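You operate a simulated robot arm through the tools that you are given. There is no shell and no other tool.

Carry out the task below with a simulated robot arm. There is one attempt and no reset: what you move stays moved.

TASK
Prove the dough jar with the red cap for one stage on the rack's high step, then lift it out.
Fine: switch the cooker on, press PROVE once and wait; the bath is at 40 C; jar on the worktop, cooker off. Set down upright: what you pick out.

The check looks at the end state, three seconds after you hand in, the way a careful person would. Anything else that was tipped, shoved, dropped, spilled or broken makes it a failure. A push-on lid holds only when it is set on centred and level and pressed home; a screw cap is set on level and turned clockwise until tight.

THE ROBOT
A 7-joint arm with a four-finger gripper, fixed in place. Base frame: the origin is on the floor under the middle of its stand, x ahead of it, y to its left, z up; the work surface is at about z = 91. Readings come in cm, degrees, newtons and seconds.
It reaches about 122.3 cm from its shoulder. Its first joint turns from -69.0 to 172.0 degrees. Payload 3.67 kg.
Tool frame: the origin (TCP) lies between the finger pads and is the grasp point; the fingertips stand 2.8 cm ahead of it; z points along the fingers, y is the line along which they close. The gripper opens to 11.2 cm; its body begins 7.3 cm behind the TCP.
Orientation is that of the tool frame in the base frame, as [roll, pitch, yaw] about the fixed x, y, z axes, in that order (R = Rz(yaw) Ry(pitch) Rx(roll)). With the fingers straight down and closing along the base's y, the tool's x points along the base's -x, its y along +y and its z along -z.

THE INTERFACE
- The arm moves only by the tool send_rows. Its argument "deltas" is a list of rows, each a list of 7 numbers: the shift along the base's x, y, z in m, then the turn, a rotation vector about the base's x, y, z in degrees, then the gripper command, from -1 (fully open) to 1 (shut), values between in proportion. In form: [[tx, ty, tz, ax, ay, az, fingers], ...]. A call has 1 to 20 rows; each row shifts and turns the commanded pose from where the row before left it. Each row takes 0.2 s and may step no farther than 5 cm and 8.6 degrees from the row before; otherwise, or with a gripper value out of range, the whole call is refused. A pose out of reach is approached as far as the arm can. The call stops where the force on the tool passes 90 N (or 10 N more than at its start, if that is more) or the arm is blocked; 0.2 s more then pass. Each finger travels about 10.25 cm/s and halts on what it meets, pressing with about 44 N; the grip force reading is that of the motor and also rises with nothing between the fingers. The clock runs only during rows and for 0.2 s after the last one: add rows that do not move to give the fingers time. The reply holds the time, the measured pose of the TCP, the force on the tool along the base axes, the opening and the grip force, in the units named above and with some noise, with the torque about the TCP (base axes, N m) and any sound that the robot's microphone picked up.
- Cameras (640 x 400 px; columns grow to the right, rows downward): "scene" is fixed at [4.86, -49.98, 152.11]; the picture's right is [0.18, -0.98, 0.00], its down [-0.42, -0.08, -0.91] and it looks along [0.89, 0.17, -0.42] (base axes); focal length 348 px, centre (320, 200). "wrist" rides on the gripper at [6, -1.8, -10.4] in the tool frame; the picture's right is [0.29, 0.96, 0.00], its down [-0.80, 0.24, -0.55] and it looks along [-0.53, 0.16, 0.83] (tool axes); focal length 234 px, centre (320, 200). There is no depth. A picture from a camera that has moved, and an enlarged one, comes with that camera's place and axes in the base frame and with its lens.
- get_image(camera): a new picture of that camera. No time passes.
- slide_trunk(by): slides the trunk up (or, below 0, down) by that many cm; the arm rides with it, the base frame stays. It gives what a move gives, with no picture.
- inspect(camera, box): a new picture of the part [left, top, right, bottom] of that camera's present view, enlarged. No time passes.
- finish_job(): hands the job in; it is judged then, once.

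Nothing tells you positions but the pictures and the camera data. Unless the task says otherwise, let go and move clear before handing in.

The tools are called after "Request:" as name(argument=value, ...) on one line, values as JSON. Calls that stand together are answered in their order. send_rows: Moves the arm, as the interface text tells. Its arguments: {"type":"object","properties":{"deltas":{"type":"array"}},"required":["deltas"]} The other tools are called the same way: slide_trunk (by) moves the trunk up or down; get_image (camera) takes a picture; inspect (camera, box) takes an enlarged picture of a part of a camera's view; finish_job () hands the job in.

At the start:

```text
clock: 0.0
position: [70.53, -52.78, 135.86]
ee_rot: [180.0, 0.1, 180.0]
contact_force: [-1.0, 0.0, 0.3]
wrist_torque: [0.01, -0.01, -0.01]
grip_width: 11.21
gripper_force: 0.0
trunk travel left (down, up): [-70.0, 14.0]
```

scene: 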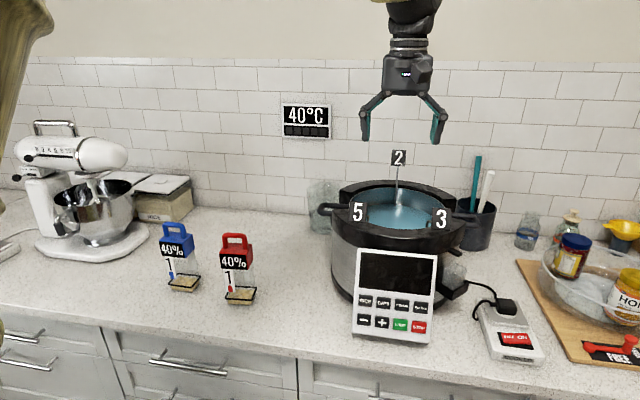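
wrist: 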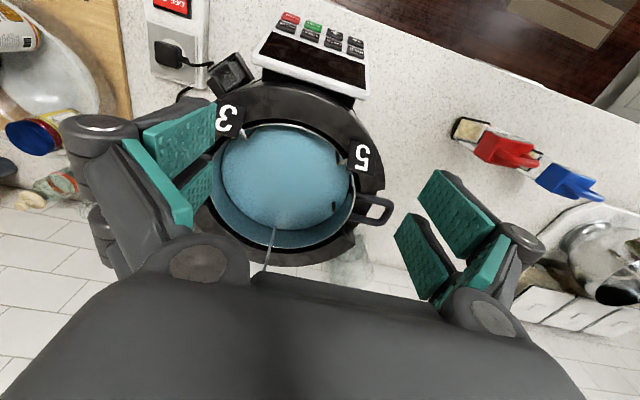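

I see a cooker with a water bath, a panel in front of it, a switched socket on the right, and red and blue capped jars on the left. I'll look closer at each before moving.

Request:
inspect(camera="scene", box=[300, 140, 500, 265])

Request:
inspect(camera="scene", box=[340, 240, 460, 350])

Request:
inspect(camera="scene", box=[140, 215, 290, 315])

Request:
inspect(camera="scene", box=[440, 260, 580, 370])

Request:
inspect(camera="wrist", box=[180, 0, 420, 280])

Request:
inspect(camera="scene", box=[270, 90, 340, 150])

```text
3.20 times, centred on (400, 202) of scene
camera zoom: at [4.86, -49.98, 152.11], right [0.18, -0.98, 0.0], down [-0.42, -0.08, -0.91], along [0.89, 0.17, -0.42], focal length 1115 px, centre (64, 192)
```

zoom: 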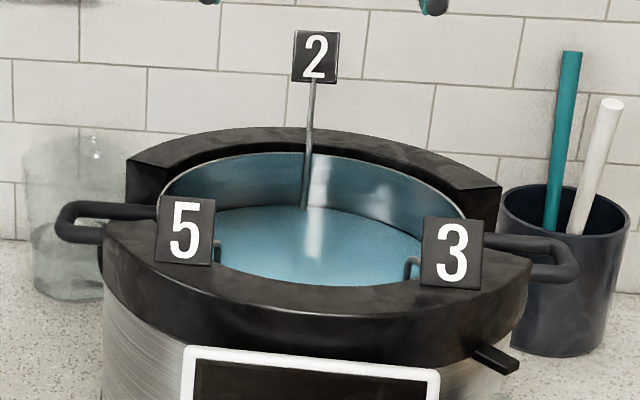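

```text
3.64 times, centred on (400, 295) of scene
camera zoom: at [4.86, -49.98, 152.11], right [0.18, -0.98, 0.0], down [-0.42, -0.08, -0.91], along [0.89, 0.17, -0.42], focal length 1267 px, centre (29, -146)
```

zoom: 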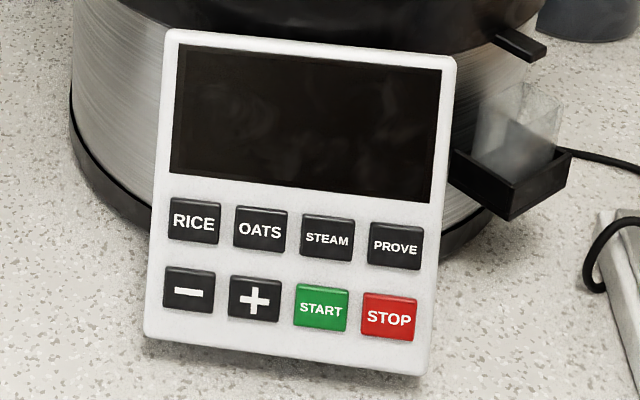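

```text
4.00 times, centred on (215, 265) of scene
camera zoom: at [4.86, -49.98, 152.11], right [0.18, -0.98, 0.0], down [-0.42, -0.08, -0.91], along [0.89, 0.17, -0.42], focal length 1394 px, centre (740, -60)
```

zoom: 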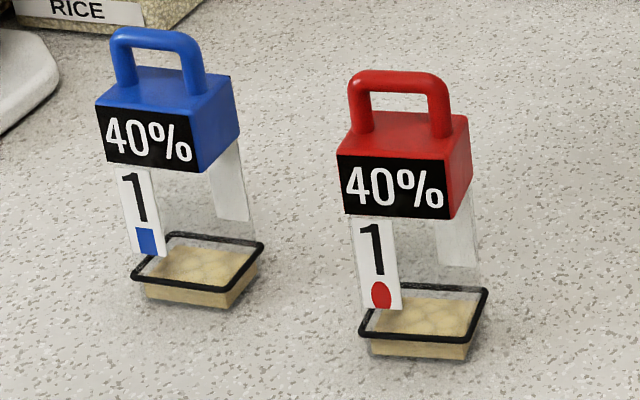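

```text
3.64 times, centred on (510, 315) of scene
camera zoom: at [4.86, -49.98, 152.11], right [0.18, -0.98, 0.0], down [-0.42, -0.08, -0.91], along [0.89, 0.17, -0.42], focal length 1267 px, centre (-371, -218)
```

zoom: 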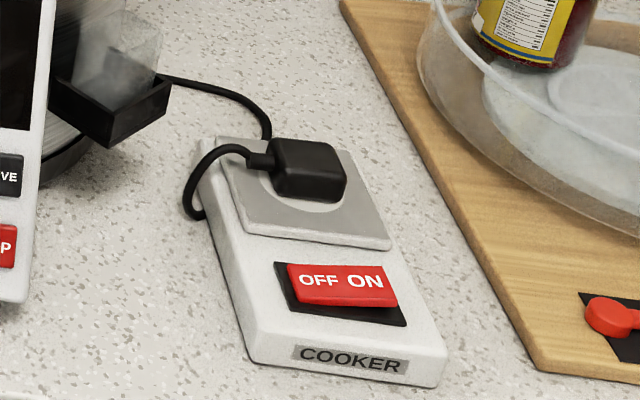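

```text
1.43 times, centred on (300, 140) of wrist
camera zoom: at [64.51, -54.56, 146.26], right [-0.29, 0.96, 0.0], down [0.8, 0.24, 0.55], along [0.53, 0.16, -0.83], focal length 334 px, centre (349, 286)
```

zoom: 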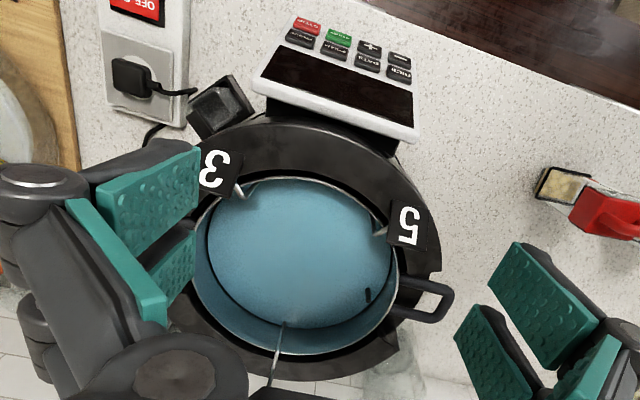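

```text
6.67 times, centred on (305, 120) of scene
camera zoom: at [4.86, -49.98, 152.11], right [0.18, -0.98, 0.0], down [-0.42, -0.08, -0.91], along [0.89, 0.17, -0.42], focal length 2323 px, centre (420, 733)
```

zoom: 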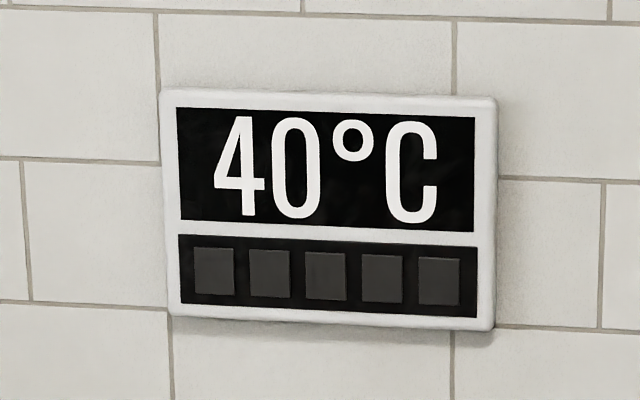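

The scene shows flags 5, 3 and 2 around the bath, and I can't yet tell which marks the high step. I'll enlarge the water in the wrist view, plus the switch and flags.

Request:
inspect(camera="wrist", box=[200, 90, 390, 270])

Request:
inspect(camera="scene", box=[350, 180, 460, 250])

Request:
inspect(camera="scene", box=[490, 320, 545, 365])

Request:
inspect(camera="scene", box=[210, 225, 270, 310])

Request:
inspect(camera="scene", box=[420, 240, 520, 310])

```text
2.22 times, centred on (295, 180) of wrist
camera zoom: at [64.51, -54.56, 146.26], right [-0.29, 0.96, 0.0], down [0.8, 0.24, 0.55], along [0.53, 0.16, -0.83], focal length 520 px, centre (376, 244)
```

zoom: 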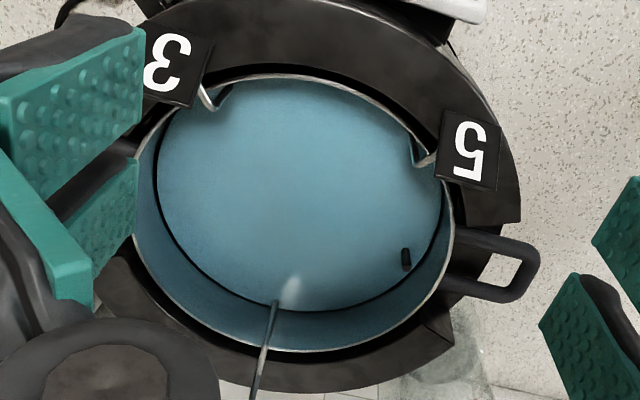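

```text
5.71 times, centred on (405, 215) of scene
camera zoom: at [4.86, -49.98, 152.11], right [0.18, -0.98, 0.0], down [-0.42, -0.08, -0.91], along [0.89, 0.17, -0.42], focal length 1991 px, centre (-166, 114)
```

zoom: 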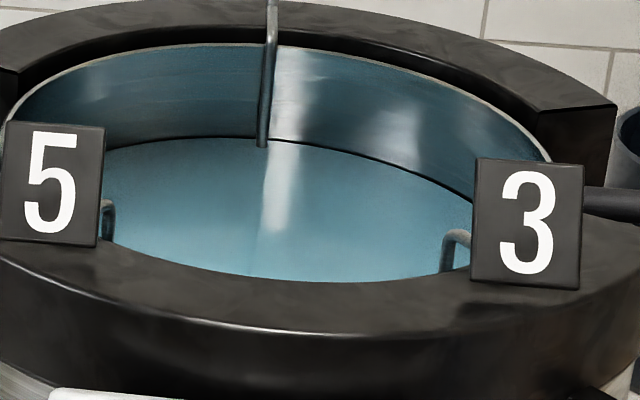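

```text
8.89 times, centred on (518, 342) of scene
camera zoom: at [4.86, -49.98, 152.11], right [0.18, -0.98, 0.0], down [-0.42, -0.08, -0.91], along [0.89, 0.17, -0.42], focal length 3097 px, centre (-1436, -1067)
```

zoom: 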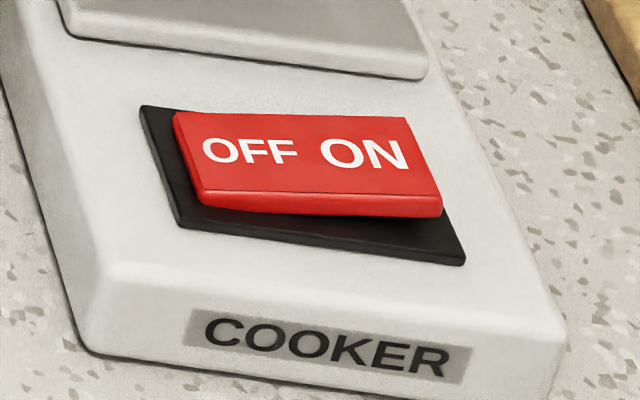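

```text
4.71 times, centred on (240, 268) of scene
camera zoom: at [4.86, -49.98, 152.11], right [0.18, -0.98, 0.0], down [-0.42, -0.08, -0.91], along [0.89, 0.17, -0.42], focal length 1640 px, centre (696, -118)
```

zoom: 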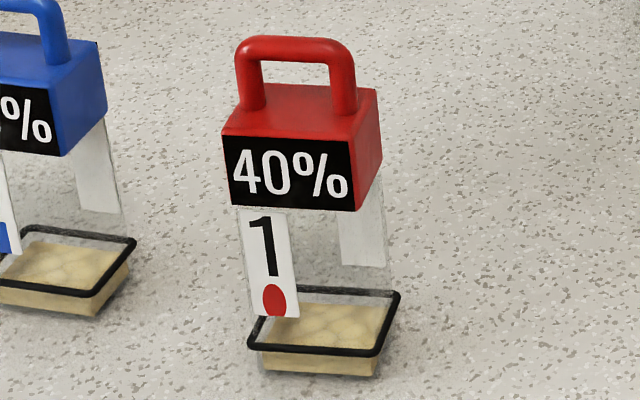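

```text
5.71 times, centred on (470, 275) of scene
camera zoom: at [4.86, -49.98, 152.11], right [0.18, -0.98, 0.0], down [-0.42, -0.08, -0.91], along [0.89, 0.17, -0.42], focal length 1991 px, centre (-537, -229)
```

zoom: 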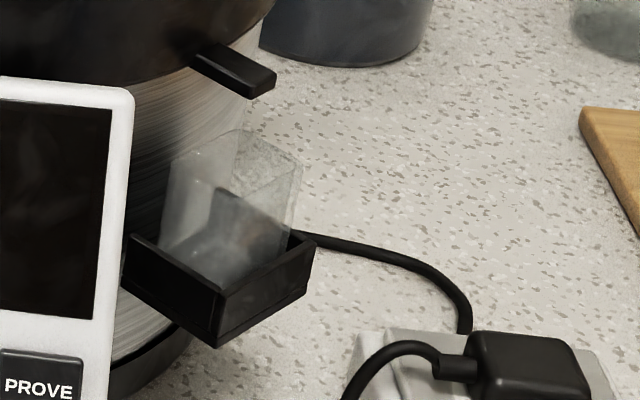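

The bath surface works out at about z = 108, with flags 5 and 3 at the front and flag 2 at the back. The red jar stands near (70.6, -17) with its handle top near z = 110. I'll fly over the jar for a closer wrist view.

Request:
send_rows(deltas=[[0, 0.04, -0.005, 0, 0, 0, -1], [0, 0.04, -0.005, 0, 0, 0, -1], [0, 0.04, -0.005, 0, 0, 0, -1], [0, 0.04, -0.005, 0, 0, 0, -1], [0, 0.04, -0.005, 0, 0, 0, -1], [0, 0.04, -0.005, 0, 0, 0, -1], [0, 0.04, -0.005, 0, 0, 0, -1], [0, 0.04, -0.005, 0, 0, 0, -1], [0, 0.035, -0.005, 0, 0, 0, -1], [0, 0, 0, 0, 0, 0, -1]])

Request:
get_image(camera="wrist")

Request:
get_image(camera="scene")

```text
clock: 2.2
position: [70.54, -17.3, 131.22]
ee_rot: [179.9, 0.0, 179.9]
contact_force: [-0.5, 0.3, 0.4]
wrist_torque: [0.08, 0.04, -0.01]
grip_width: 11.19
gripper_force: 0.1
trunk travel left (down, up): [-70.0, 14.0]
```

```text
taken
camera wrist: at [64.55, -19.06, 141.7], right [-0.29, 0.96, 0.0], down [0.8, 0.24, 0.55], along [0.53, 0.16, -0.83], focal length 234 px, centre (320, 200)
```

wrist: 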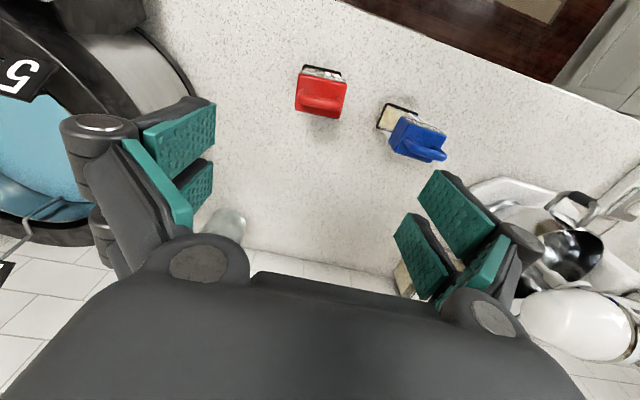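

```text
taken
```

scene: 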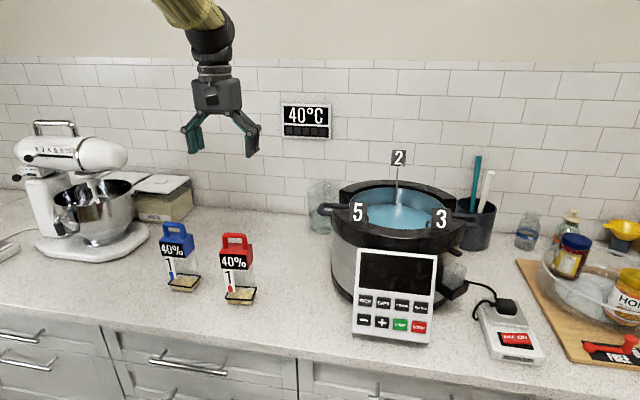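

The wrist camera now sees both jars from above. I'll enlarge the red jar to fix its centre and yaw.

Request:
inspect(camera="wrist", box=[280, 50, 460, 170])

Request:
inspect(camera="wrist", box=[100, 100, 540, 300])

```text
3.33 times, centred on (370, 110) of wrist
camera zoom: at [64.55, -19.06, 141.7], right [-0.29, 0.96, 0.0], down [0.8, 0.24, 0.55], along [0.53, 0.16, -0.83], focal length 781 px, centre (153, 500)
```

zoom: 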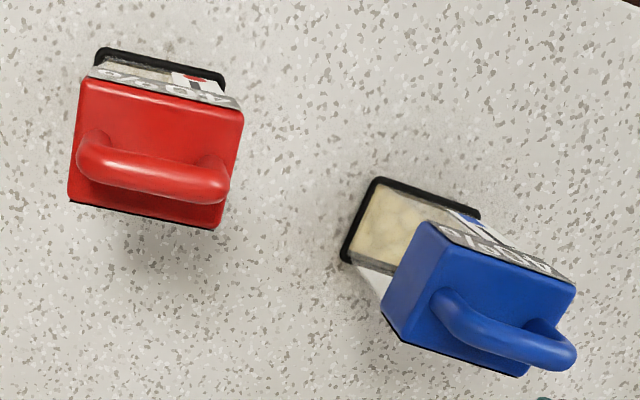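

```text
1.45 times, centred on (320, 200) of wrist
camera zoom: at [64.55, -19.06, 141.7], right [-0.29, 0.96, 0.0], down [0.8, 0.24, 0.55], along [0.53, 0.16, -0.83], focal length 341 px, centre (320, 200)
```

zoom: 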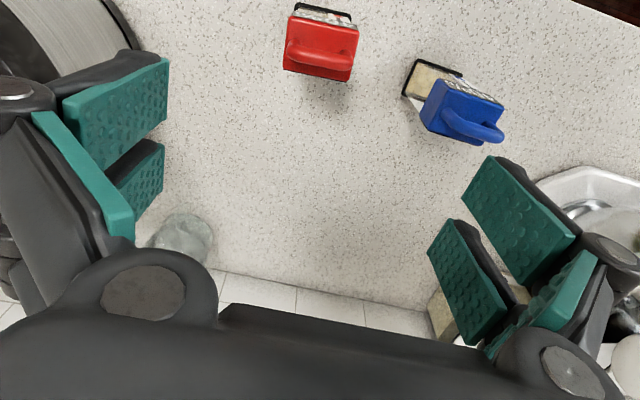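

The red cap is about 6.6 × 4.6 cm, turned about 8°, and centred near (70.3, -17.3). Before picking it up I'll look straight down into the bath, to see whether the rack's steps show through the water.

Request:
send_rows(deltas=[[0.015, -0.0367, 0.004, 0, 0, 0, -1], [0.015, -0.0367, 0.004, 0, 0, 0, -1], [0.015, -0.0367, 0.004, 0, 0, 0, -1], [0.015, -0.0367, 0.004, 0, 0, 0, -1], [0.015, -0.0367, 0.004, 0, 0, 0, -1], [0.015, -0.0367, 0.004, 0, 0, 0, -1], [0.015, -0.0367, 0.004, 0, 0, 0, -1], [0.015, -0.0367, 0.004, 0, 0, 0, -1], [0.015, -0.0367, 0.004, 0, 0, 0, -1], [0.015, -0.0367, 0.004, 0, 0, 0, -1], [0, 0, 0, -2.44, 8.04, 0, -1], [0, 0, 0, -2.44, 8.04, 0, -1], [0, 0, 0, -2.44, 8.04, 0, -1], [0, 0, 0, -2.44, 8.04, 0, -1], [0, 0, 0, 0, 0, 0, -1]])

Request:
get_image(camera="wrist")

Request:
get_image(camera="scene")

```text
clock: 5.4
position: [85.41, -54.01, 135.33]
ee_rot: [-170.3, -29.4, 177.4]
contact_force: [-0.4, -0.4, 0.7]
wrist_torque: [0.01, 0.0, 0.0]
grip_width: 11.2
gripper_force: 0.0
trunk travel left (down, up): [-70.0, 14.0]
```

```text
taken
camera wrist: at [85.35, -53.98, 147.55], right [-0.29, 0.96, 0.0], down [0.96, 0.29, 0.05], along [0.05, 0.01, -1.0], focal length 234 px, centre (320, 200)
```

wrist: 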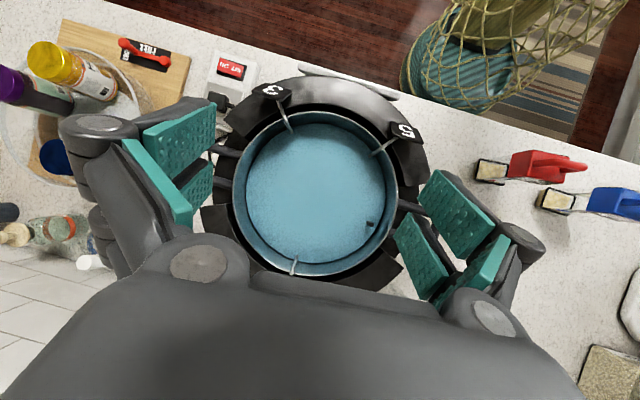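

```text
taken
```

scene: 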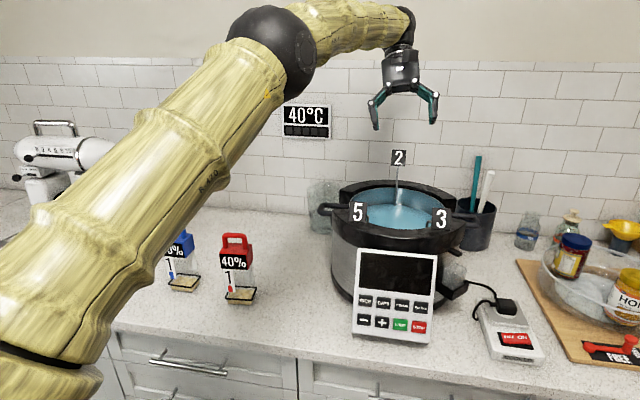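

Now the wrist camera looks almost straight down, and I can see three stems reaching inward from the rim. I'll enlarge the bath.

Request:
inspect(camera="wrist", box=[225, 70, 425, 290])

Request:
inspect(camera="wrist", box=[240, 75, 340, 150])

Request:
inspect(camera="wrist", box=[330, 100, 430, 175])

Request:
inspect(camera="wrist", box=[240, 200, 400, 290])

```text
1.82 times, centred on (325, 180) of wrist
camera zoom: at [85.35, -53.98, 147.55], right [-0.29, 0.96, 0.0], down [0.96, 0.29, 0.05], along [0.05, 0.01, -1.0], focal length 426 px, centre (311, 236)
```

zoom: 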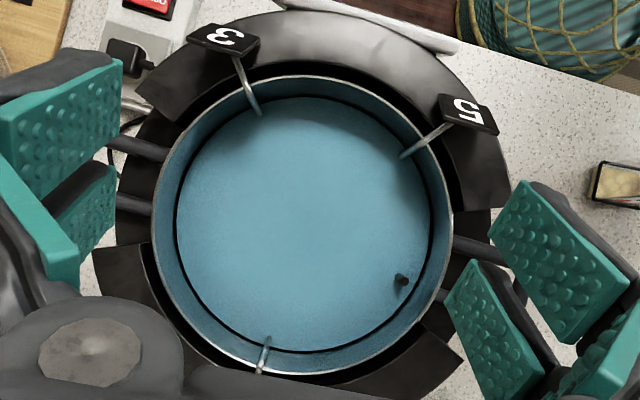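

```text
5.33 times, centred on (290, 112) of wrist
camera zoom: at [85.35, -53.98, 147.55], right [-0.29, 0.96, 0.0], down [0.96, 0.29, 0.05], along [0.05, 0.01, -1.0], focal length 1249 px, centre (480, 667)
```

zoom: 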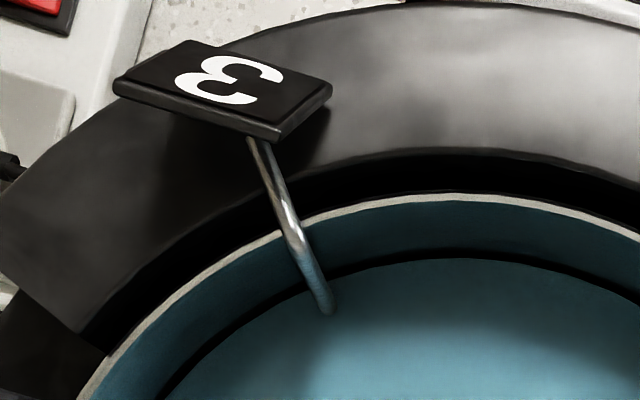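

```text
5.33 times, centred on (380, 138) of wrist
camera zoom: at [85.35, -53.98, 147.55], right [-0.29, 0.96, 0.0], down [0.96, 0.29, 0.05], along [0.05, 0.01, -1.0], focal length 1249 px, centre (0, 533)
```

zoom: 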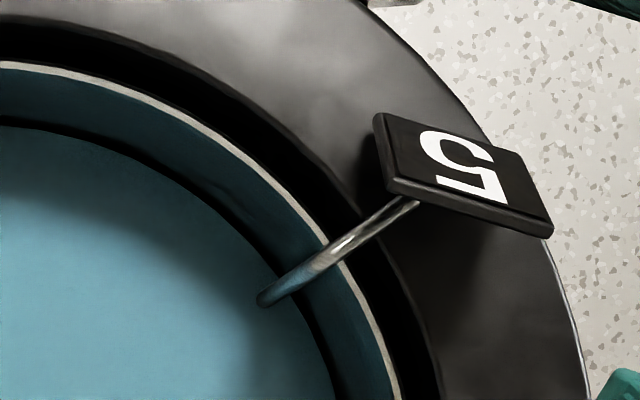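

```text
4.00 times, centred on (320, 245) of wrist
camera zoom: at [85.35, -53.98, 147.55], right [-0.29, 0.96, 0.0], down [0.96, 0.29, 0.05], along [0.05, 0.01, -1.0], focal length 937 px, centre (320, 20)
```

zoom: 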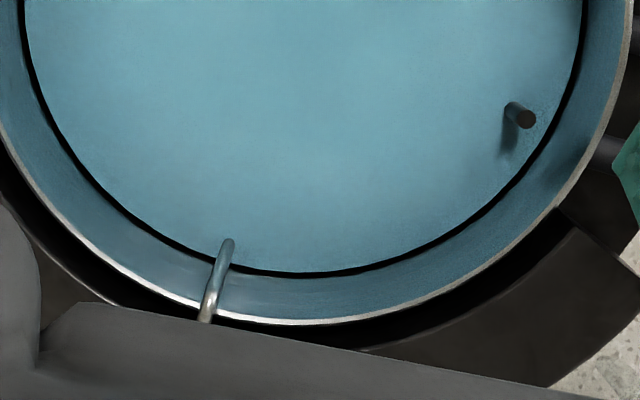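

The water hides the rack, so I'll find the step heights by feel with the jar. The stems enter at about (77.8, -47.6) for 5, (77.8, -61.4) for 3 and (97.2, -54.5) for 2, with the bath centred near (86.5, -54.5). Next I'll level the gripper, return above the red jar and turn so the fingers close across its handle bar.

Request:
send_rows(deltas=[[0, 0, 0, 2.44, -8.04, 0, -1], [0, 0, 0, 2.44, -8.04, 0, -1], [0, 0, 0, 2.44, -8.04, 0, -1], [0, 0, 0, 2.44, -8.04, 0, -1], [-0.0152, 0.0367, -0.005, 0, 0, 0, -1], [-0.0152, 0.0367, -0.005, 0, 0, 0, -1], [-0.0152, 0.0367, -0.005, 0, 0, 0, -1], [-0.0152, 0.0367, -0.005, 0, 0, 0, -1], [-0.0152, 0.0367, -0.005, 0, 0, 0, -1], [-0.0152, 0.0367, -0.005, 0, 0, 0, -1], [-0.0152, 0.0367, -0.005, 0, 0, 0, -1], [-0.0152, 0.0367, -0.005, 0, 0, 0, -1], [-0.0152, 0.0367, -0.005, 0, 0, 0, -1], [-0.0152, 0.0367, -0.005, 0, 0, 0, -1], [0, 0, 0, 0, 0, 0, -1]])

Request:
send_rows(deltas=[[0, 0, 0, 0, 0, -8.2, -1], [0, 0, 0, 0, 0, -8.2, -1], [0, 0, 0, 0, 0, -8.2, -1], [0, 0, 0, 0, 0, -8.2, -1], [0, 0, 0, 0, 0, -8.2, -1], [0, 0, 0, 0, 0, -8.2, -1], [0, 0, 0, 0, 0, -8.2, -1], [0, 0, 0, 0, 0, -8.2, -1], [0, 0, 0, 0, 0, -8.2, -1], [0, 0, 0, 0, 0, -8.2, -1], [0, 0, 0, 0, 0, 0, -1], [0, 0, 0, 0, 0, 0, -1]])

Request:
get_image(camera="wrist")

Request:
get_image(camera="scene")

```text
clock: 8.6
position: [70.16, -17.46, 130.3]
ee_rot: [179.9, 0.0, 179.9]
contact_force: [0.8, -0.6, -0.4]
wrist_torque: [0.08, 0.03, -0.01]
grip_width: 11.21
gripper_force: 0.1
trunk travel left (down, up): [-70.0, 14.0]
```

```text
clock: 11.2
position: [70.25, -17.62, 130.79]
ee_rot: [179.7, -0.6, 97.7]
contact_force: [0.0, -0.1, 0.1]
wrist_torque: [-0.02, -0.03, 0.03]
grip_width: 11.19
gripper_force: 0.1
trunk travel left (down, up): [-70.0, 14.0]
```

```text
taken
camera wrist: at [67.62, -11.85, 141.15], right [0.91, 0.41, 0.01], down [0.34, -0.76, 0.55], along [0.23, -0.5, -0.84], focal length 234 px, centre (320, 200)
```

wrist: 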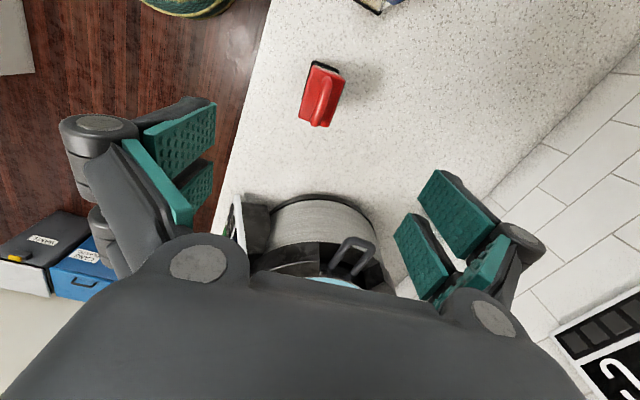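

```text
taken
```

scene: 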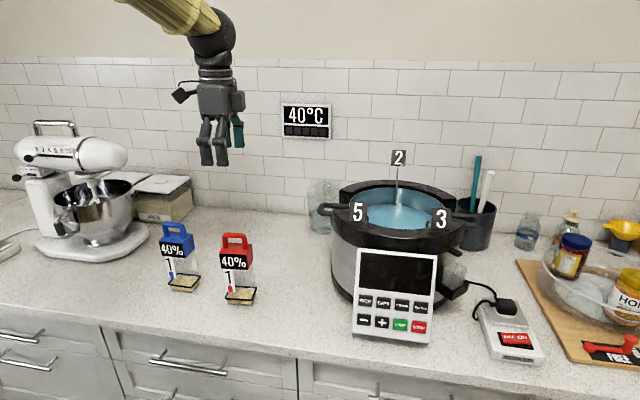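

The gripper now closes across the handle direction. I'll enlarge the jar to refine where the handle bar is.

Request:
inspect(camera="wrist", box=[270, 40, 370, 140])

Request:
inspect(camera="wrist", box=[200, 190, 400, 300])

```text
4.00 times, centred on (320, 90) of wrist
camera zoom: at [67.62, -11.85, 141.15], right [0.91, 0.41, 0.01], down [0.34, -0.76, 0.55], along [0.23, -0.5, -0.84], focal length 937 px, centre (320, 640)
```

zoom: 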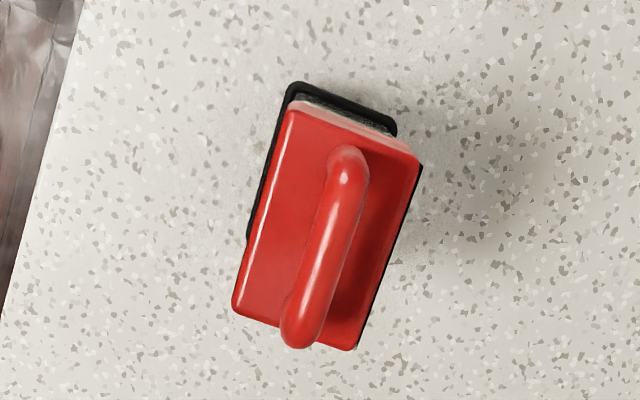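

```text
3.20 times, centred on (300, 245) of wrist
camera zoom: at [67.62, -11.85, 141.15], right [0.91, 0.41, 0.01], down [0.34, -0.76, 0.55], along [0.23, -0.5, -0.84], focal length 749 px, centre (384, 56)
```

zoom: 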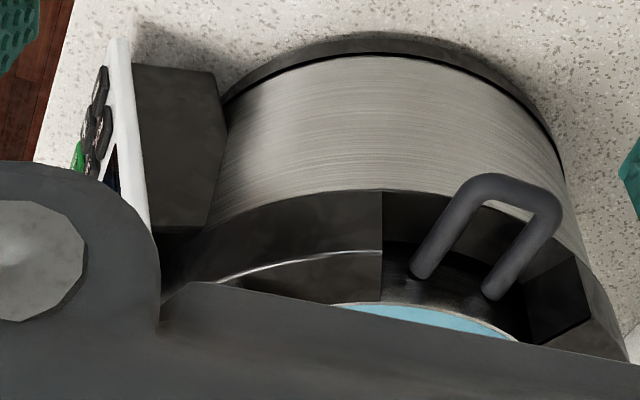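

The handle bar centre is at about (70.35, -17.2), running about 8° off the base y axis, and the gripper matches that. I'll come down to just above it and check.

Request:
send_rows(deltas=[[0.001, 0.004, -0.03, 0, 0, 0, -1], [0, 0, -0.03, 0, 0, 0, -1], [0, 0, -0.03, 0, 0, 0, -1], [0, 0, -0.03, 0, 0, 0, -1], [0, 0, -0.025, 0, 0, 0, -1], [0, 0, 0, 0, 0, 0, -1], [0, 0, 0, 0, 0, 0, -1]])

Request:
get_image(camera="wrist")

Request:
inspect(camera="scene", box=[150, 130, 310, 310])

```text
clock: 12.8
position: [70.31, -17.04, 115.53]
ee_rot: [-179.9, 0.0, 97.9]
contact_force: [0.8, 0.2, 0.0]
wrist_torque: [0.01, 0.01, 0.03]
grip_width: 11.2
gripper_force: 0.1
trunk travel left (down, up): [-70.0, 14.0]
```

```text
taken
camera wrist: at [67.72, -11.26, 126.03], right [0.91, 0.42, 0.0], down [0.35, -0.76, 0.55], along [0.23, -0.5, -0.83], focal length 234 px, centre (320, 200)
```

wrist: 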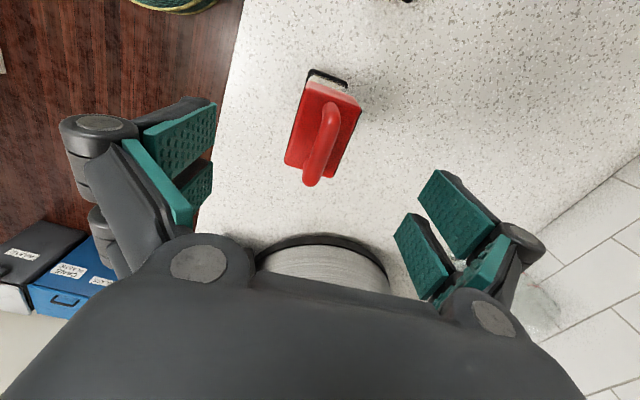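

```text
2.22 times, centred on (230, 220) of scene
camera zoom: at [4.86, -49.98, 152.11], right [0.18, -0.98, 0.0], down [-0.42, -0.08, -0.91], along [0.89, 0.17, -0.42], focal length 774 px, centre (520, 156)
```

zoom: 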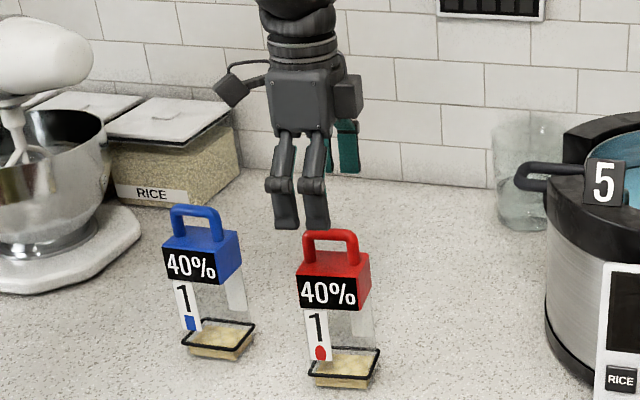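

I'm just above the handle, so I'll check the alignment in an enlarged wrist view before the final descent.

Request:
inspect(camera="wrist", box=[265, 55, 385, 195])

```text
2.86 times, centred on (325, 125) of wrist
camera zoom: at [67.72, -11.26, 126.03], right [0.91, 0.42, 0.0], down [0.35, -0.76, 0.55], along [0.23, -0.5, -0.83], focal length 669 px, centre (306, 414)
```

zoom: 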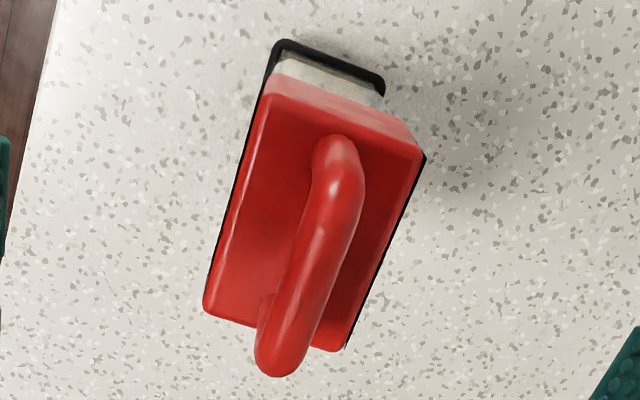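

Alignment is good to within a few millimetres. I'll go down until the pads straddle the handle bar, with the tips staying above the cap top.

Request:
send_rows(deltas=[[0, 0, -0.018, 0, 0, 0, -1], [0, 0, -0.018, 0, 0, 0, -1], [0, 0, -0.014, 0, 0, 0, -1], [0, 0, 0, 0, 0, 0, -1], [0, 0, 0, 0, 0, 0, -1]])

Request:
get_image(camera="wrist")

Request:
inspect(camera="scene", box=[190, 170, 290, 310])

```text
clock: 14.0
position: [70.37, -16.93, 110.7]
ee_rot: [-180.0, 0.0, 98.1]
contact_force: [0.2, -0.7, 0.0]
wrist_torque: [0.01, 0.0, 0.0]
grip_width: 11.15
gripper_force: 0.0
trunk travel left (down, up): [-70.0, 14.0]
```

```text
taken
camera wrist: at [67.85, -11.11, 121.16], right [0.91, 0.42, 0.0], down [0.35, -0.76, 0.55], along [0.23, -0.5, -0.83], focal length 234 px, centre (320, 200)
```

wrist: 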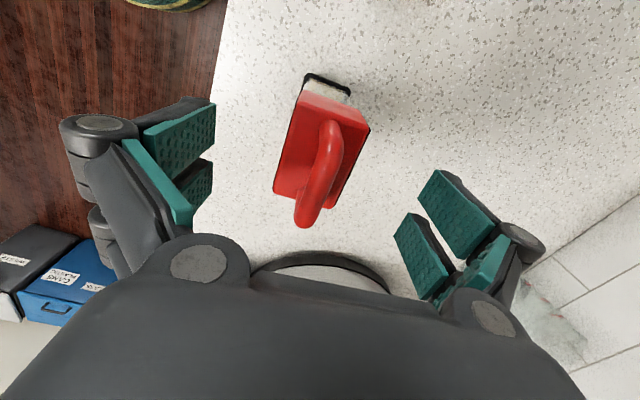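

```text
2.86 times, centred on (240, 240) of scene
camera zoom: at [4.86, -49.98, 152.11], right [0.18, -0.98, 0.0], down [-0.42, -0.08, -0.91], along [0.89, 0.17, -0.42], focal length 996 px, centre (549, 86)
```

zoom: 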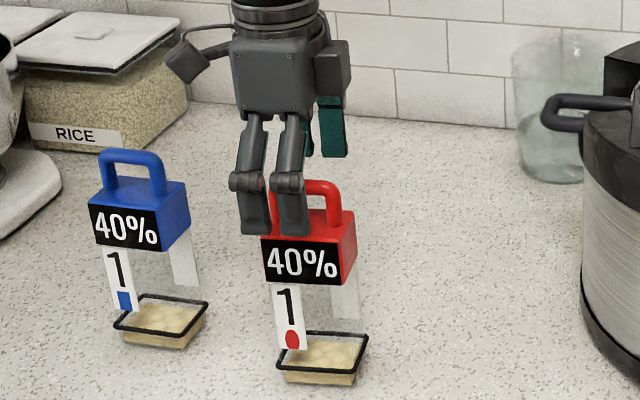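

The pads straddle the bar and nothing is touching. I'll close in two steps and read the width.

Request:
send_rows(deltas=[[0, 0, 0, 0, 0, 0, 0], [0, 0, 0, 0, 0, 0, 0.4], [0, 0, 0, 0, 0, 0, 0.6], [0, 0, 0, 0, 0, 0, 0.7], [0, 0, 0, 0, 0, 0, 0.8], [0, 0, 0, 0, 0, 0, 0.9], [0, 0, 0, 0, 0, 0, 1], [0, 0, 0, 0, 0, 0, 1], [0, 0, 0, 0, 0, 0, 1]])

Request:
get_image(camera="wrist")

Request:
inspect(camera="scene", box=[190, 170, 290, 310])

```text
clock: 16.0
position: [70.27, -16.87, 110.86]
ee_rot: [-180.0, 0.0, 98.0]
contact_force: [-0.2, -0.1, 0.5]
wrist_torque: [-0.17, 0.03, -0.02]
grip_width: 1.24
gripper_force: 44.5
trunk travel left (down, up): [-70.0, 14.0]
```

```text
taken
camera wrist: at [67.84, -11.15, 121.23], right [0.91, 0.42, 0.0], down [0.35, -0.76, 0.55], along [0.23, -0.5, -0.83], focal length 234 px, centre (320, 200)
```

wrist: 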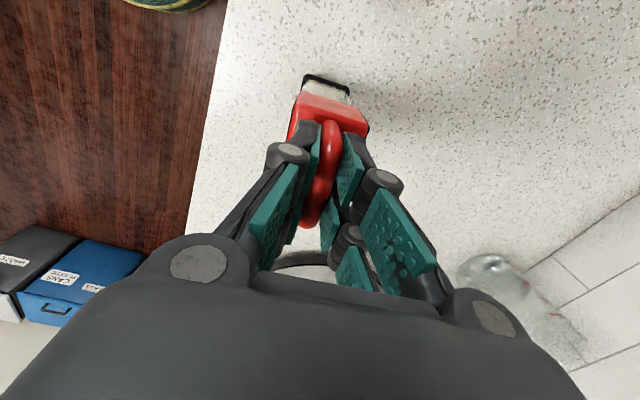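

```text
2.86 times, centred on (240, 240) of scene
camera zoom: at [4.86, -49.98, 152.11], right [0.18, -0.98, 0.0], down [-0.42, -0.08, -0.91], along [0.89, 0.17, -0.42], focal length 996 px, centre (549, 86)
```

zoom: 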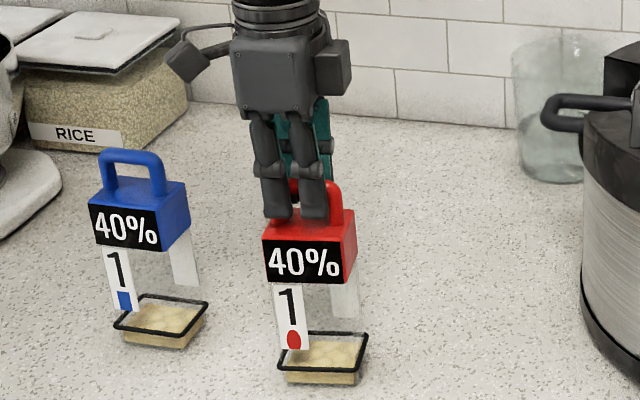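

The grip holds on the bar at 1.24 cm width. I'll lift a little and check the weight and the hang.

Request:
send_rows(deltas=[[0, 0, 0.01, 0, 0, 0, 1], [0, 0, 0.01, 0, 0, 0, 1], [0, 0, 0.02, 0, 0, 0, 1], [0, 0, 0.02, 0, 0, 0, 1], [0, 0, 0, 0, 0, 0, 1], [0, 0, 0, 0, 0, 0, 1]])

Request:
inspect(camera="scene", box=[170, 150, 310, 310])

Request:
get_image(camera="wrist")

```text
clock: 17.4
position: [70.4, -16.89, 116.81]
ee_rot: [-179.9, 0.1, 98.1]
contact_force: [-0.2, -0.4, -3.0]
wrist_torque: [-0.02, -0.04, 0.02]
grip_width: 1.21
gripper_force: 44.2
trunk travel left (down, up): [-70.0, 14.0]
```

```text
2.50 times, centred on (240, 230) of scene
camera zoom: at [4.86, -49.98, 152.11], right [0.18, -0.98, 0.0], down [-0.42, -0.08, -0.91], along [0.89, 0.17, -0.42], focal length 871 px, centre (520, 125)
```

zoom: 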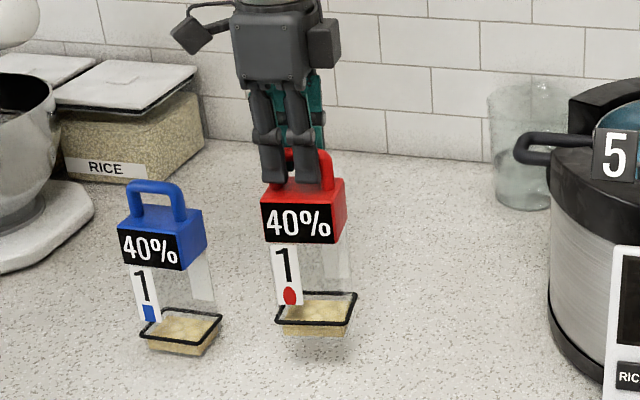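

```text
taken
camera wrist: at [67.78, -11.11, 127.38], right [0.91, 0.42, 0.0], down [0.35, -0.76, 0.55], along [0.23, -0.5, -0.83], focal length 234 px, centre (320, 200)
```

wrist: 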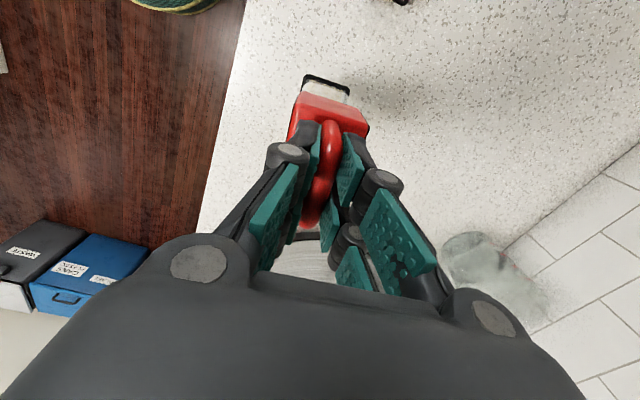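

The jar lifts cleanly, weighs about 3 N and hangs upright, with its base about 19.9 cm below the TCP. I'll raise it above the flags and carry it over the front-left area near flag 5, squaring it up on the way.

Request:
send_rows(deltas=[[0, 0, 0.02, 0, 0, 0, 1], [0, 0, 0.035, 0, 0, 0, 1], [0, 0, 0.04, 0, 0, 0, 1], [0, 0, 0.04, 0, 0, 0, 1], [0, 0, 0.04, 0, 0, 0, 1], [0, 0, 0.04, 0, 0, 0, 1], [0, 0, 0.03, 0, 0, 0, 1], [0, 0, 0.01, 0, 0, 0, 1], [0, 0, 0, 0, 0, 0, 1]])

Request:
send_rows(deltas=[[0.005, -0.015, 0, 0, 0, -0.8, 1], [0.01, -0.028, 0, 0, 0, -0.8, 1], [0.013, -0.036, 0, 0, 0, -0.8, 1], [0.013, -0.036, 0, 0, 0, -0.8, 1], [0.013, -0.036, 0, 0, 0, -0.8, 1], [0.013, -0.036, 0, 0, 0, -0.8, 1], [0.013, -0.036, 0, 0, 0, -0.8, 1], [0.013, -0.036, 0, 0, 0, -0.8, 1], [0.012, -0.036, 0, 0, 0, -0.8, 1], [0.008, -0.025, 0, 0, 0, -0.8, 1], [0.003, -0.013, 0, 0, 0, 0, 1], [0, 0, 0, 0, 0, 0, 1], [0, 0, 0, 0, 0, 0, 1]])

Request:
get_image(camera="scene")

Request:
get_image(camera="wrist")

```text
clock: 19.4
position: [70.16, -16.98, 142.44]
ee_rot: [-180.0, -0.1, 97.9]
contact_force: [-0.9, 0.0, -1.4]
wrist_torque: [0.0, -0.01, 0.02]
grip_width: 1.22
gripper_force: 43.7
trunk travel left (down, up): [-70.0, 14.0]
```

```text
clock: 22.2
position: [82.05, -50.29, 142.25]
ee_rot: [180.0, 0.0, 89.9]
contact_force: [0.6, 0.6, -1.9]
wrist_torque: [0.02, -0.02, -0.02]
grip_width: 1.23
gripper_force: 43.7
trunk travel left (down, up): [-70.0, 14.0]
```

```text
taken
```

scene: 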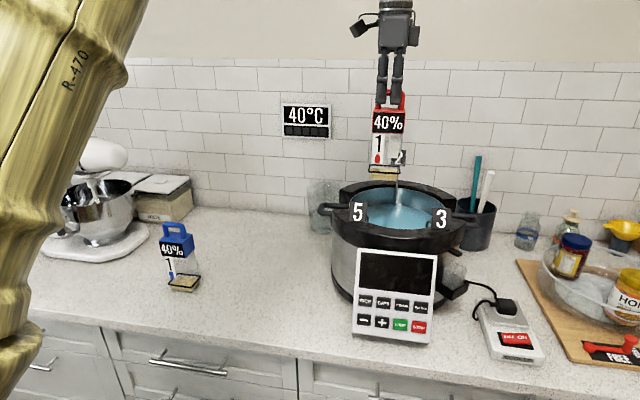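

```text
taken
camera wrist: at [80.27, -44.12, 152.67], right [0.96, 0.29, 0.0], down [0.24, -0.8, 0.55], along [0.16, -0.53, -0.83], focal length 234 px, centre (320, 200)
```

wrist: 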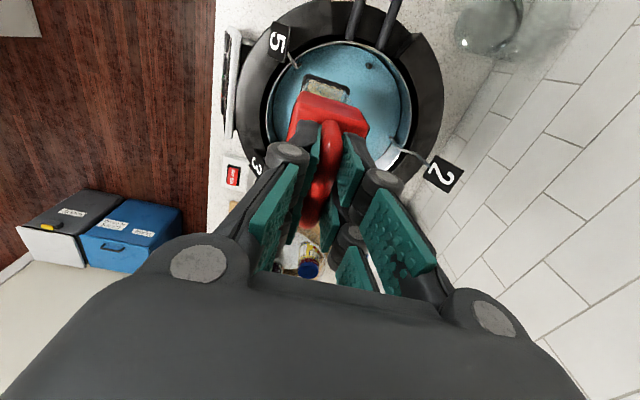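

The jar hangs over the front-left of the bath and is clear of flag 5's stem. I'll lower it to just above the water.

Request:
send_rows(deltas=[[0, 0, -0.02, 0, 0, 0, 1], [0, 0, -0.03, 0, 0, 0, 1], [0, 0, -0.03, 0, 0, 0, 1], [0, 0, -0.025, 0, 0, 0, 1], [0, 0, -0.015, 0, 0, 0, 1], [0, 0, 0, 0, 0, 0, 1], [0, 0, 0, 0, 0, 0, 1]])

Request:
inspect(camera="scene", box=[300, 60, 500, 270])

Request:
get_image(camera="wrist")

```text
clock: 23.8
position: [81.88, -50.31, 130.1]
ee_rot: [-180.0, 0.0, 89.9]
contact_force: [-0.1, -0.9, -1.4]
wrist_torque: [0.02, 0.02, -0.02]
grip_width: 1.21
gripper_force: 44.1
trunk travel left (down, up): [-70.0, 14.0]
```

```text
1.90 times, centred on (400, 165) of scene
camera zoom: at [4.86, -49.98, 152.11], right [0.18, -0.98, 0.0], down [-0.42, -0.08, -0.91], along [0.89, 0.17, -0.42], focal length 664 px, centre (168, 267)
```

zoom: 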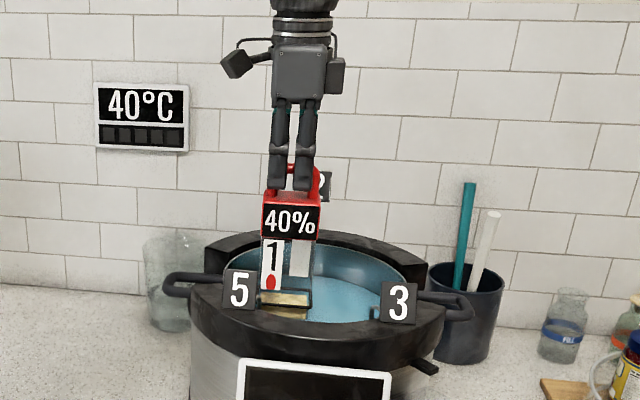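

```text
taken
camera wrist: at [80.17, -44.21, 140.62], right [0.96, 0.29, 0.0], down [0.24, -0.8, 0.55], along [0.16, -0.53, -0.83], focal length 234 px, centre (320, 200)
```

wrist: 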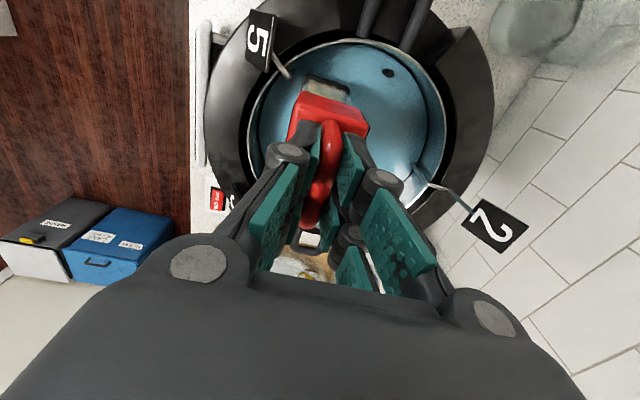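

The jar is inside the rim and just above the water. I'll lower it in small steps and watch the vertical force.

Request:
send_rows(deltas=[[0, 0, -0.008, 0, 0, 0, 1], [0, 0, -0.008, 0, 0, 0, 1], [0, 0, -0.008, 0, 0, 0, 1], [0, 0, 0, 0, 0, 0, 1]])

Request:
send_rows(deltas=[[0, 0, -0.005, 0, 0, 0, 1], [0, 0, -0.005, 0, 0, 0, 1], [0, 0, 0, 0, 0, 0, 1]])

Request:
send_rows(deltas=[[0, 0, -0.005, 0, 0, 0, 1], [0, 0, -0.005, 0, 0, 0, 1], [0, 0, 0, 0, 0, 0, 1]])

```text
clock: 24.8
position: [82.04, -50.33, 127.88]
ee_rot: [180.0, 0.0, 89.9]
contact_force: [-0.9, 0.5, -1.9]
wrist_torque: [-0.01, -0.01, -0.02]
grip_width: 1.22
gripper_force: 43.9
trunk travel left (down, up): [-70.0, 14.0]
```

```text
clock: 25.6
position: [82.01, -50.33, 126.87]
ee_rot: [-180.0, 0.0, 90.0]
contact_force: [1.3, -0.8, -1.7]
wrist_torque: [0.04, 0.04, -0.03]
grip_width: 1.22
gripper_force: 43.7
trunk travel left (down, up): [-70.0, 14.0]
```

```text
clock: 26.4
position: [82.01, -50.34, 125.84]
ee_rot: [180.0, 0.0, 90.0]
contact_force: [0.4, -0.3, -1.5]
wrist_torque: [0.03, 0.0, -0.04]
grip_width: 1.2
gripper_force: 44.1
trunk travel left (down, up): [-70.0, 14.0]
```

There's no contact with the base at about z = 106. I'll keep going in smaller steps.

Request:
send_rows(deltas=[[0, 0, -0.004, 0, 0, 0, 1], [0, 0, -0.004, 0, 0, 0, 1], [0, 0, 0, 0, 0, 0, 1]])

```text
clock: 27.2
position: [82.06, -50.26, 125.01]
ee_rot: [180.0, 0.0, 90.0]
contact_force: [0.0, 0.1, -2.3]
wrist_torque: [0.0, -0.02, 0.03]
grip_width: 1.22
gripper_force: 43.7
trunk travel left (down, up): [-70.0, 14.0]
```

The base is at about z = 105 and still free. I'll continue down.

Request:
send_rows(deltas=[[0, 0, -0.004, 0, 0, 0, 1], [0, 0, -0.004, 0, 0, 0, 1], [0, 0, 0, 0, 0, 0, 1]])

Request:
inspect(camera="scene", box=[320, 130, 480, 260])

```text
clock: 28.0
position: [81.89, -50.18, 124.24]
ee_rot: [180.0, -0.1, 90.0]
contact_force: [0.2, -0.7, -1.3]
wrist_torque: [-0.01, -0.01, 0.01]
grip_width: 1.23
gripper_force: 43.6
trunk travel left (down, up): [-70.0, 14.0]
```

```text
3.08 times, centred on (400, 195) of scene
camera zoom: at [4.86, -49.98, 152.11], right [0.18, -0.98, 0.0], down [-0.42, -0.08, -0.91], along [0.89, 0.17, -0.42], focal length 1072 px, centre (74, 215)
```

zoom: 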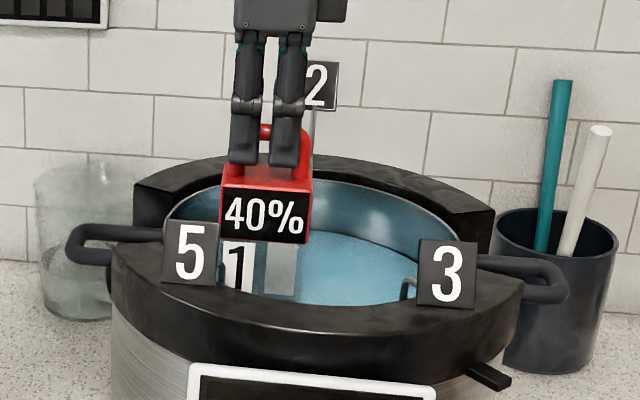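

The base is at about z = 104.4, still free, and the jar is hanging level. I'll continue.

Request:
send_rows(deltas=[[0, 0, -0.004, 0, 0, 0, 1], [0, 0, -0.004, 0, 0, 0, 1], [0, 0, 0, 0, 0, 0, 1]])

```text
clock: 28.8
position: [82.0, -50.18, 123.61]
ee_rot: [-180.0, 0.0, 89.9]
contact_force: [-0.5, -0.6, -2.3]
wrist_torque: [-0.02, 0.06, -0.03]
grip_width: 1.21
gripper_force: 44.0
trunk travel left (down, up): [-70.0, 14.0]
```

Still no support. I'll go down another step.

Request:
send_rows(deltas=[[0, 0, -0.003, 0, 0, 0, 1], [0, 0, -0.003, 0, 0, 0, 1], [0, 0, 0, 0, 0, 0, 1]])

```text
clock: 29.6
position: [81.88, -50.26, 123.16]
ee_rot: [179.8, 0.2, 90.1]
contact_force: [3.0, -1.9, 19.4]
wrist_torque: [-0.2, -0.24, -0.02]
grip_width: 1.23
gripper_force: 43.9
trunk travel left (down, up): [-70.0, 14.0]
```

I felt firm contact at TCP z of about 123.2, so the step by flag 5 lies near z = 103.3. That's about 5 cm under the surface, so the flags may give depth rather than height. I'll back off and probe flag 3's step the same way.

Request:
send_rows(deltas=[[0, 0, 0.006, 0, 0, 0, 1], [0, 0, 0.01, 0, 0, 0, 1], [0, 0, 0.02, 0, 0, 0, 1], [0, 0, 0.02, 0, 0, 0, 1], [0, 0, 0.014, 0, 0, 0, 1], [0, 0, 0, 0, 0, 0, 1]])

Request:
inspect(camera="scene", box=[320, 80, 480, 260])

Request:
get_image(camera="wrist")

```text
clock: 31.0
position: [82.05, -50.37, 129.89]
ee_rot: [-180.0, 0.0, 89.9]
contact_force: [0.4, 0.9, -2.3]
wrist_torque: [-0.03, -0.02, 0.02]
grip_width: 1.22
gripper_force: 43.9
trunk travel left (down, up): [-70.0, 14.0]
```

```text
2.22 times, centred on (400, 170) of scene
camera zoom: at [4.86, -49.98, 152.11], right [0.18, -0.98, 0.0], down [-0.42, -0.08, -0.91], along [0.89, 0.17, -0.42], focal length 774 px, centre (142, 267)
```

zoom: 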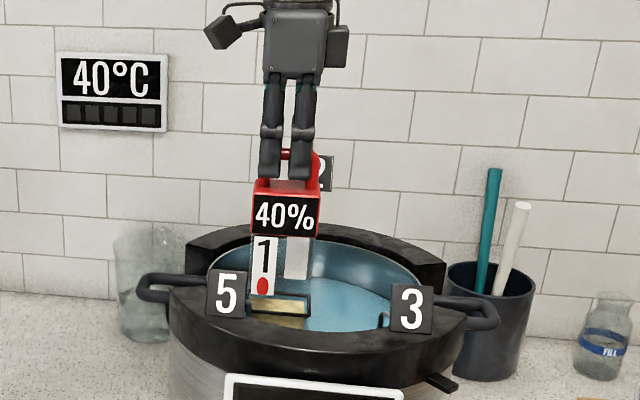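

```text
taken
camera wrist: at [80.29, -44.2, 140.4], right [0.96, 0.29, 0.0], down [0.24, -0.8, 0.55], along [0.16, -0.53, -0.83], focal length 234 px, centre (320, 200)
```

wrist: 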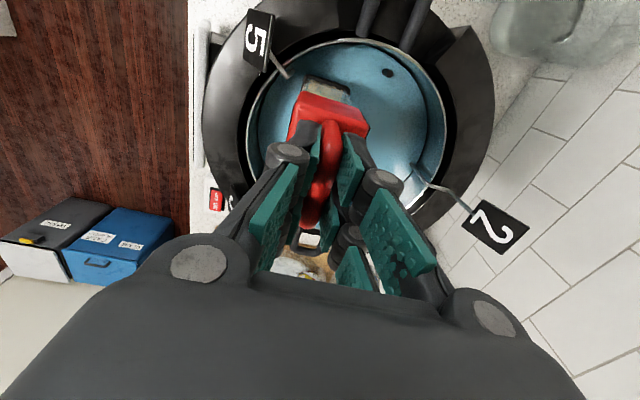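

The jar is still level. I'll shift across to flag 3's side and probe there.

Request:
send_rows(deltas=[[0, -0.012, 0, 0, 0, 0, 1], [0, -0.02, 0, 0, 0, 0, 1], [0, -0.02, 0, 0, 0, 0, 1], [0, -0.02, 0, 0, 0, 0, 1], [0, -0.01, 0, 0, 0, 0, 1], [0, 0, 0, 0, 0, 0, 1], [0, 0, -0.01, 0, 0, 0, 1], [0, 0, -0.01, 0, 0, 0, 1], [0, 0, 0, 0, 0, 0, 1]])

Request:
inspect(camera="scene", box=[320, 80, 480, 260])

Request:
get_image(camera="wrist")

```text
clock: 33.0
position: [82.05, -58.38, 127.92]
ee_rot: [-180.0, 0.0, 90.0]
contact_force: [0.4, 0.3, -1.5]
wrist_torque: [0.02, -0.01, 0.0]
grip_width: 1.21
gripper_force: 44.1
trunk travel left (down, up): [-70.0, 14.0]
```

```text
2.22 times, centred on (400, 170) of scene
camera zoom: at [4.86, -49.98, 152.11], right [0.18, -0.98, 0.0], down [-0.42, -0.08, -0.91], along [0.89, 0.17, -0.42], focal length 774 px, centre (142, 267)
```

zoom: 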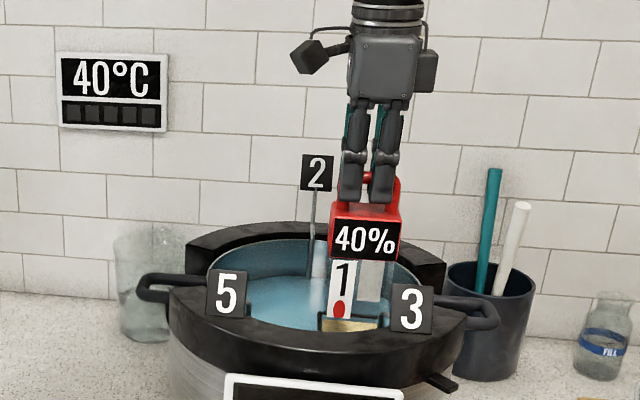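

```text
taken
camera wrist: at [80.28, -52.33, 138.4], right [0.96, 0.29, 0.0], down [0.24, -0.8, 0.55], along [0.16, -0.53, -0.83], focal length 234 px, centre (320, 200)
```

wrist: 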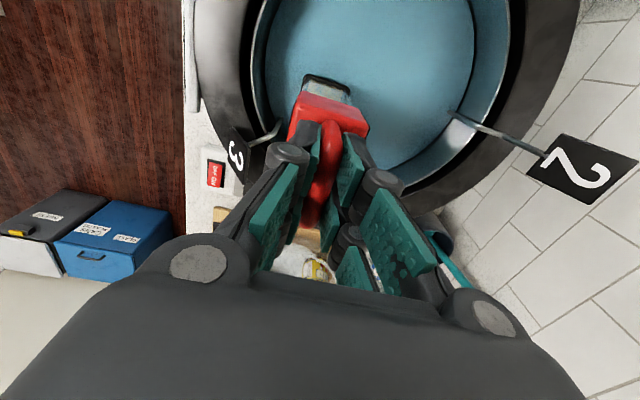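

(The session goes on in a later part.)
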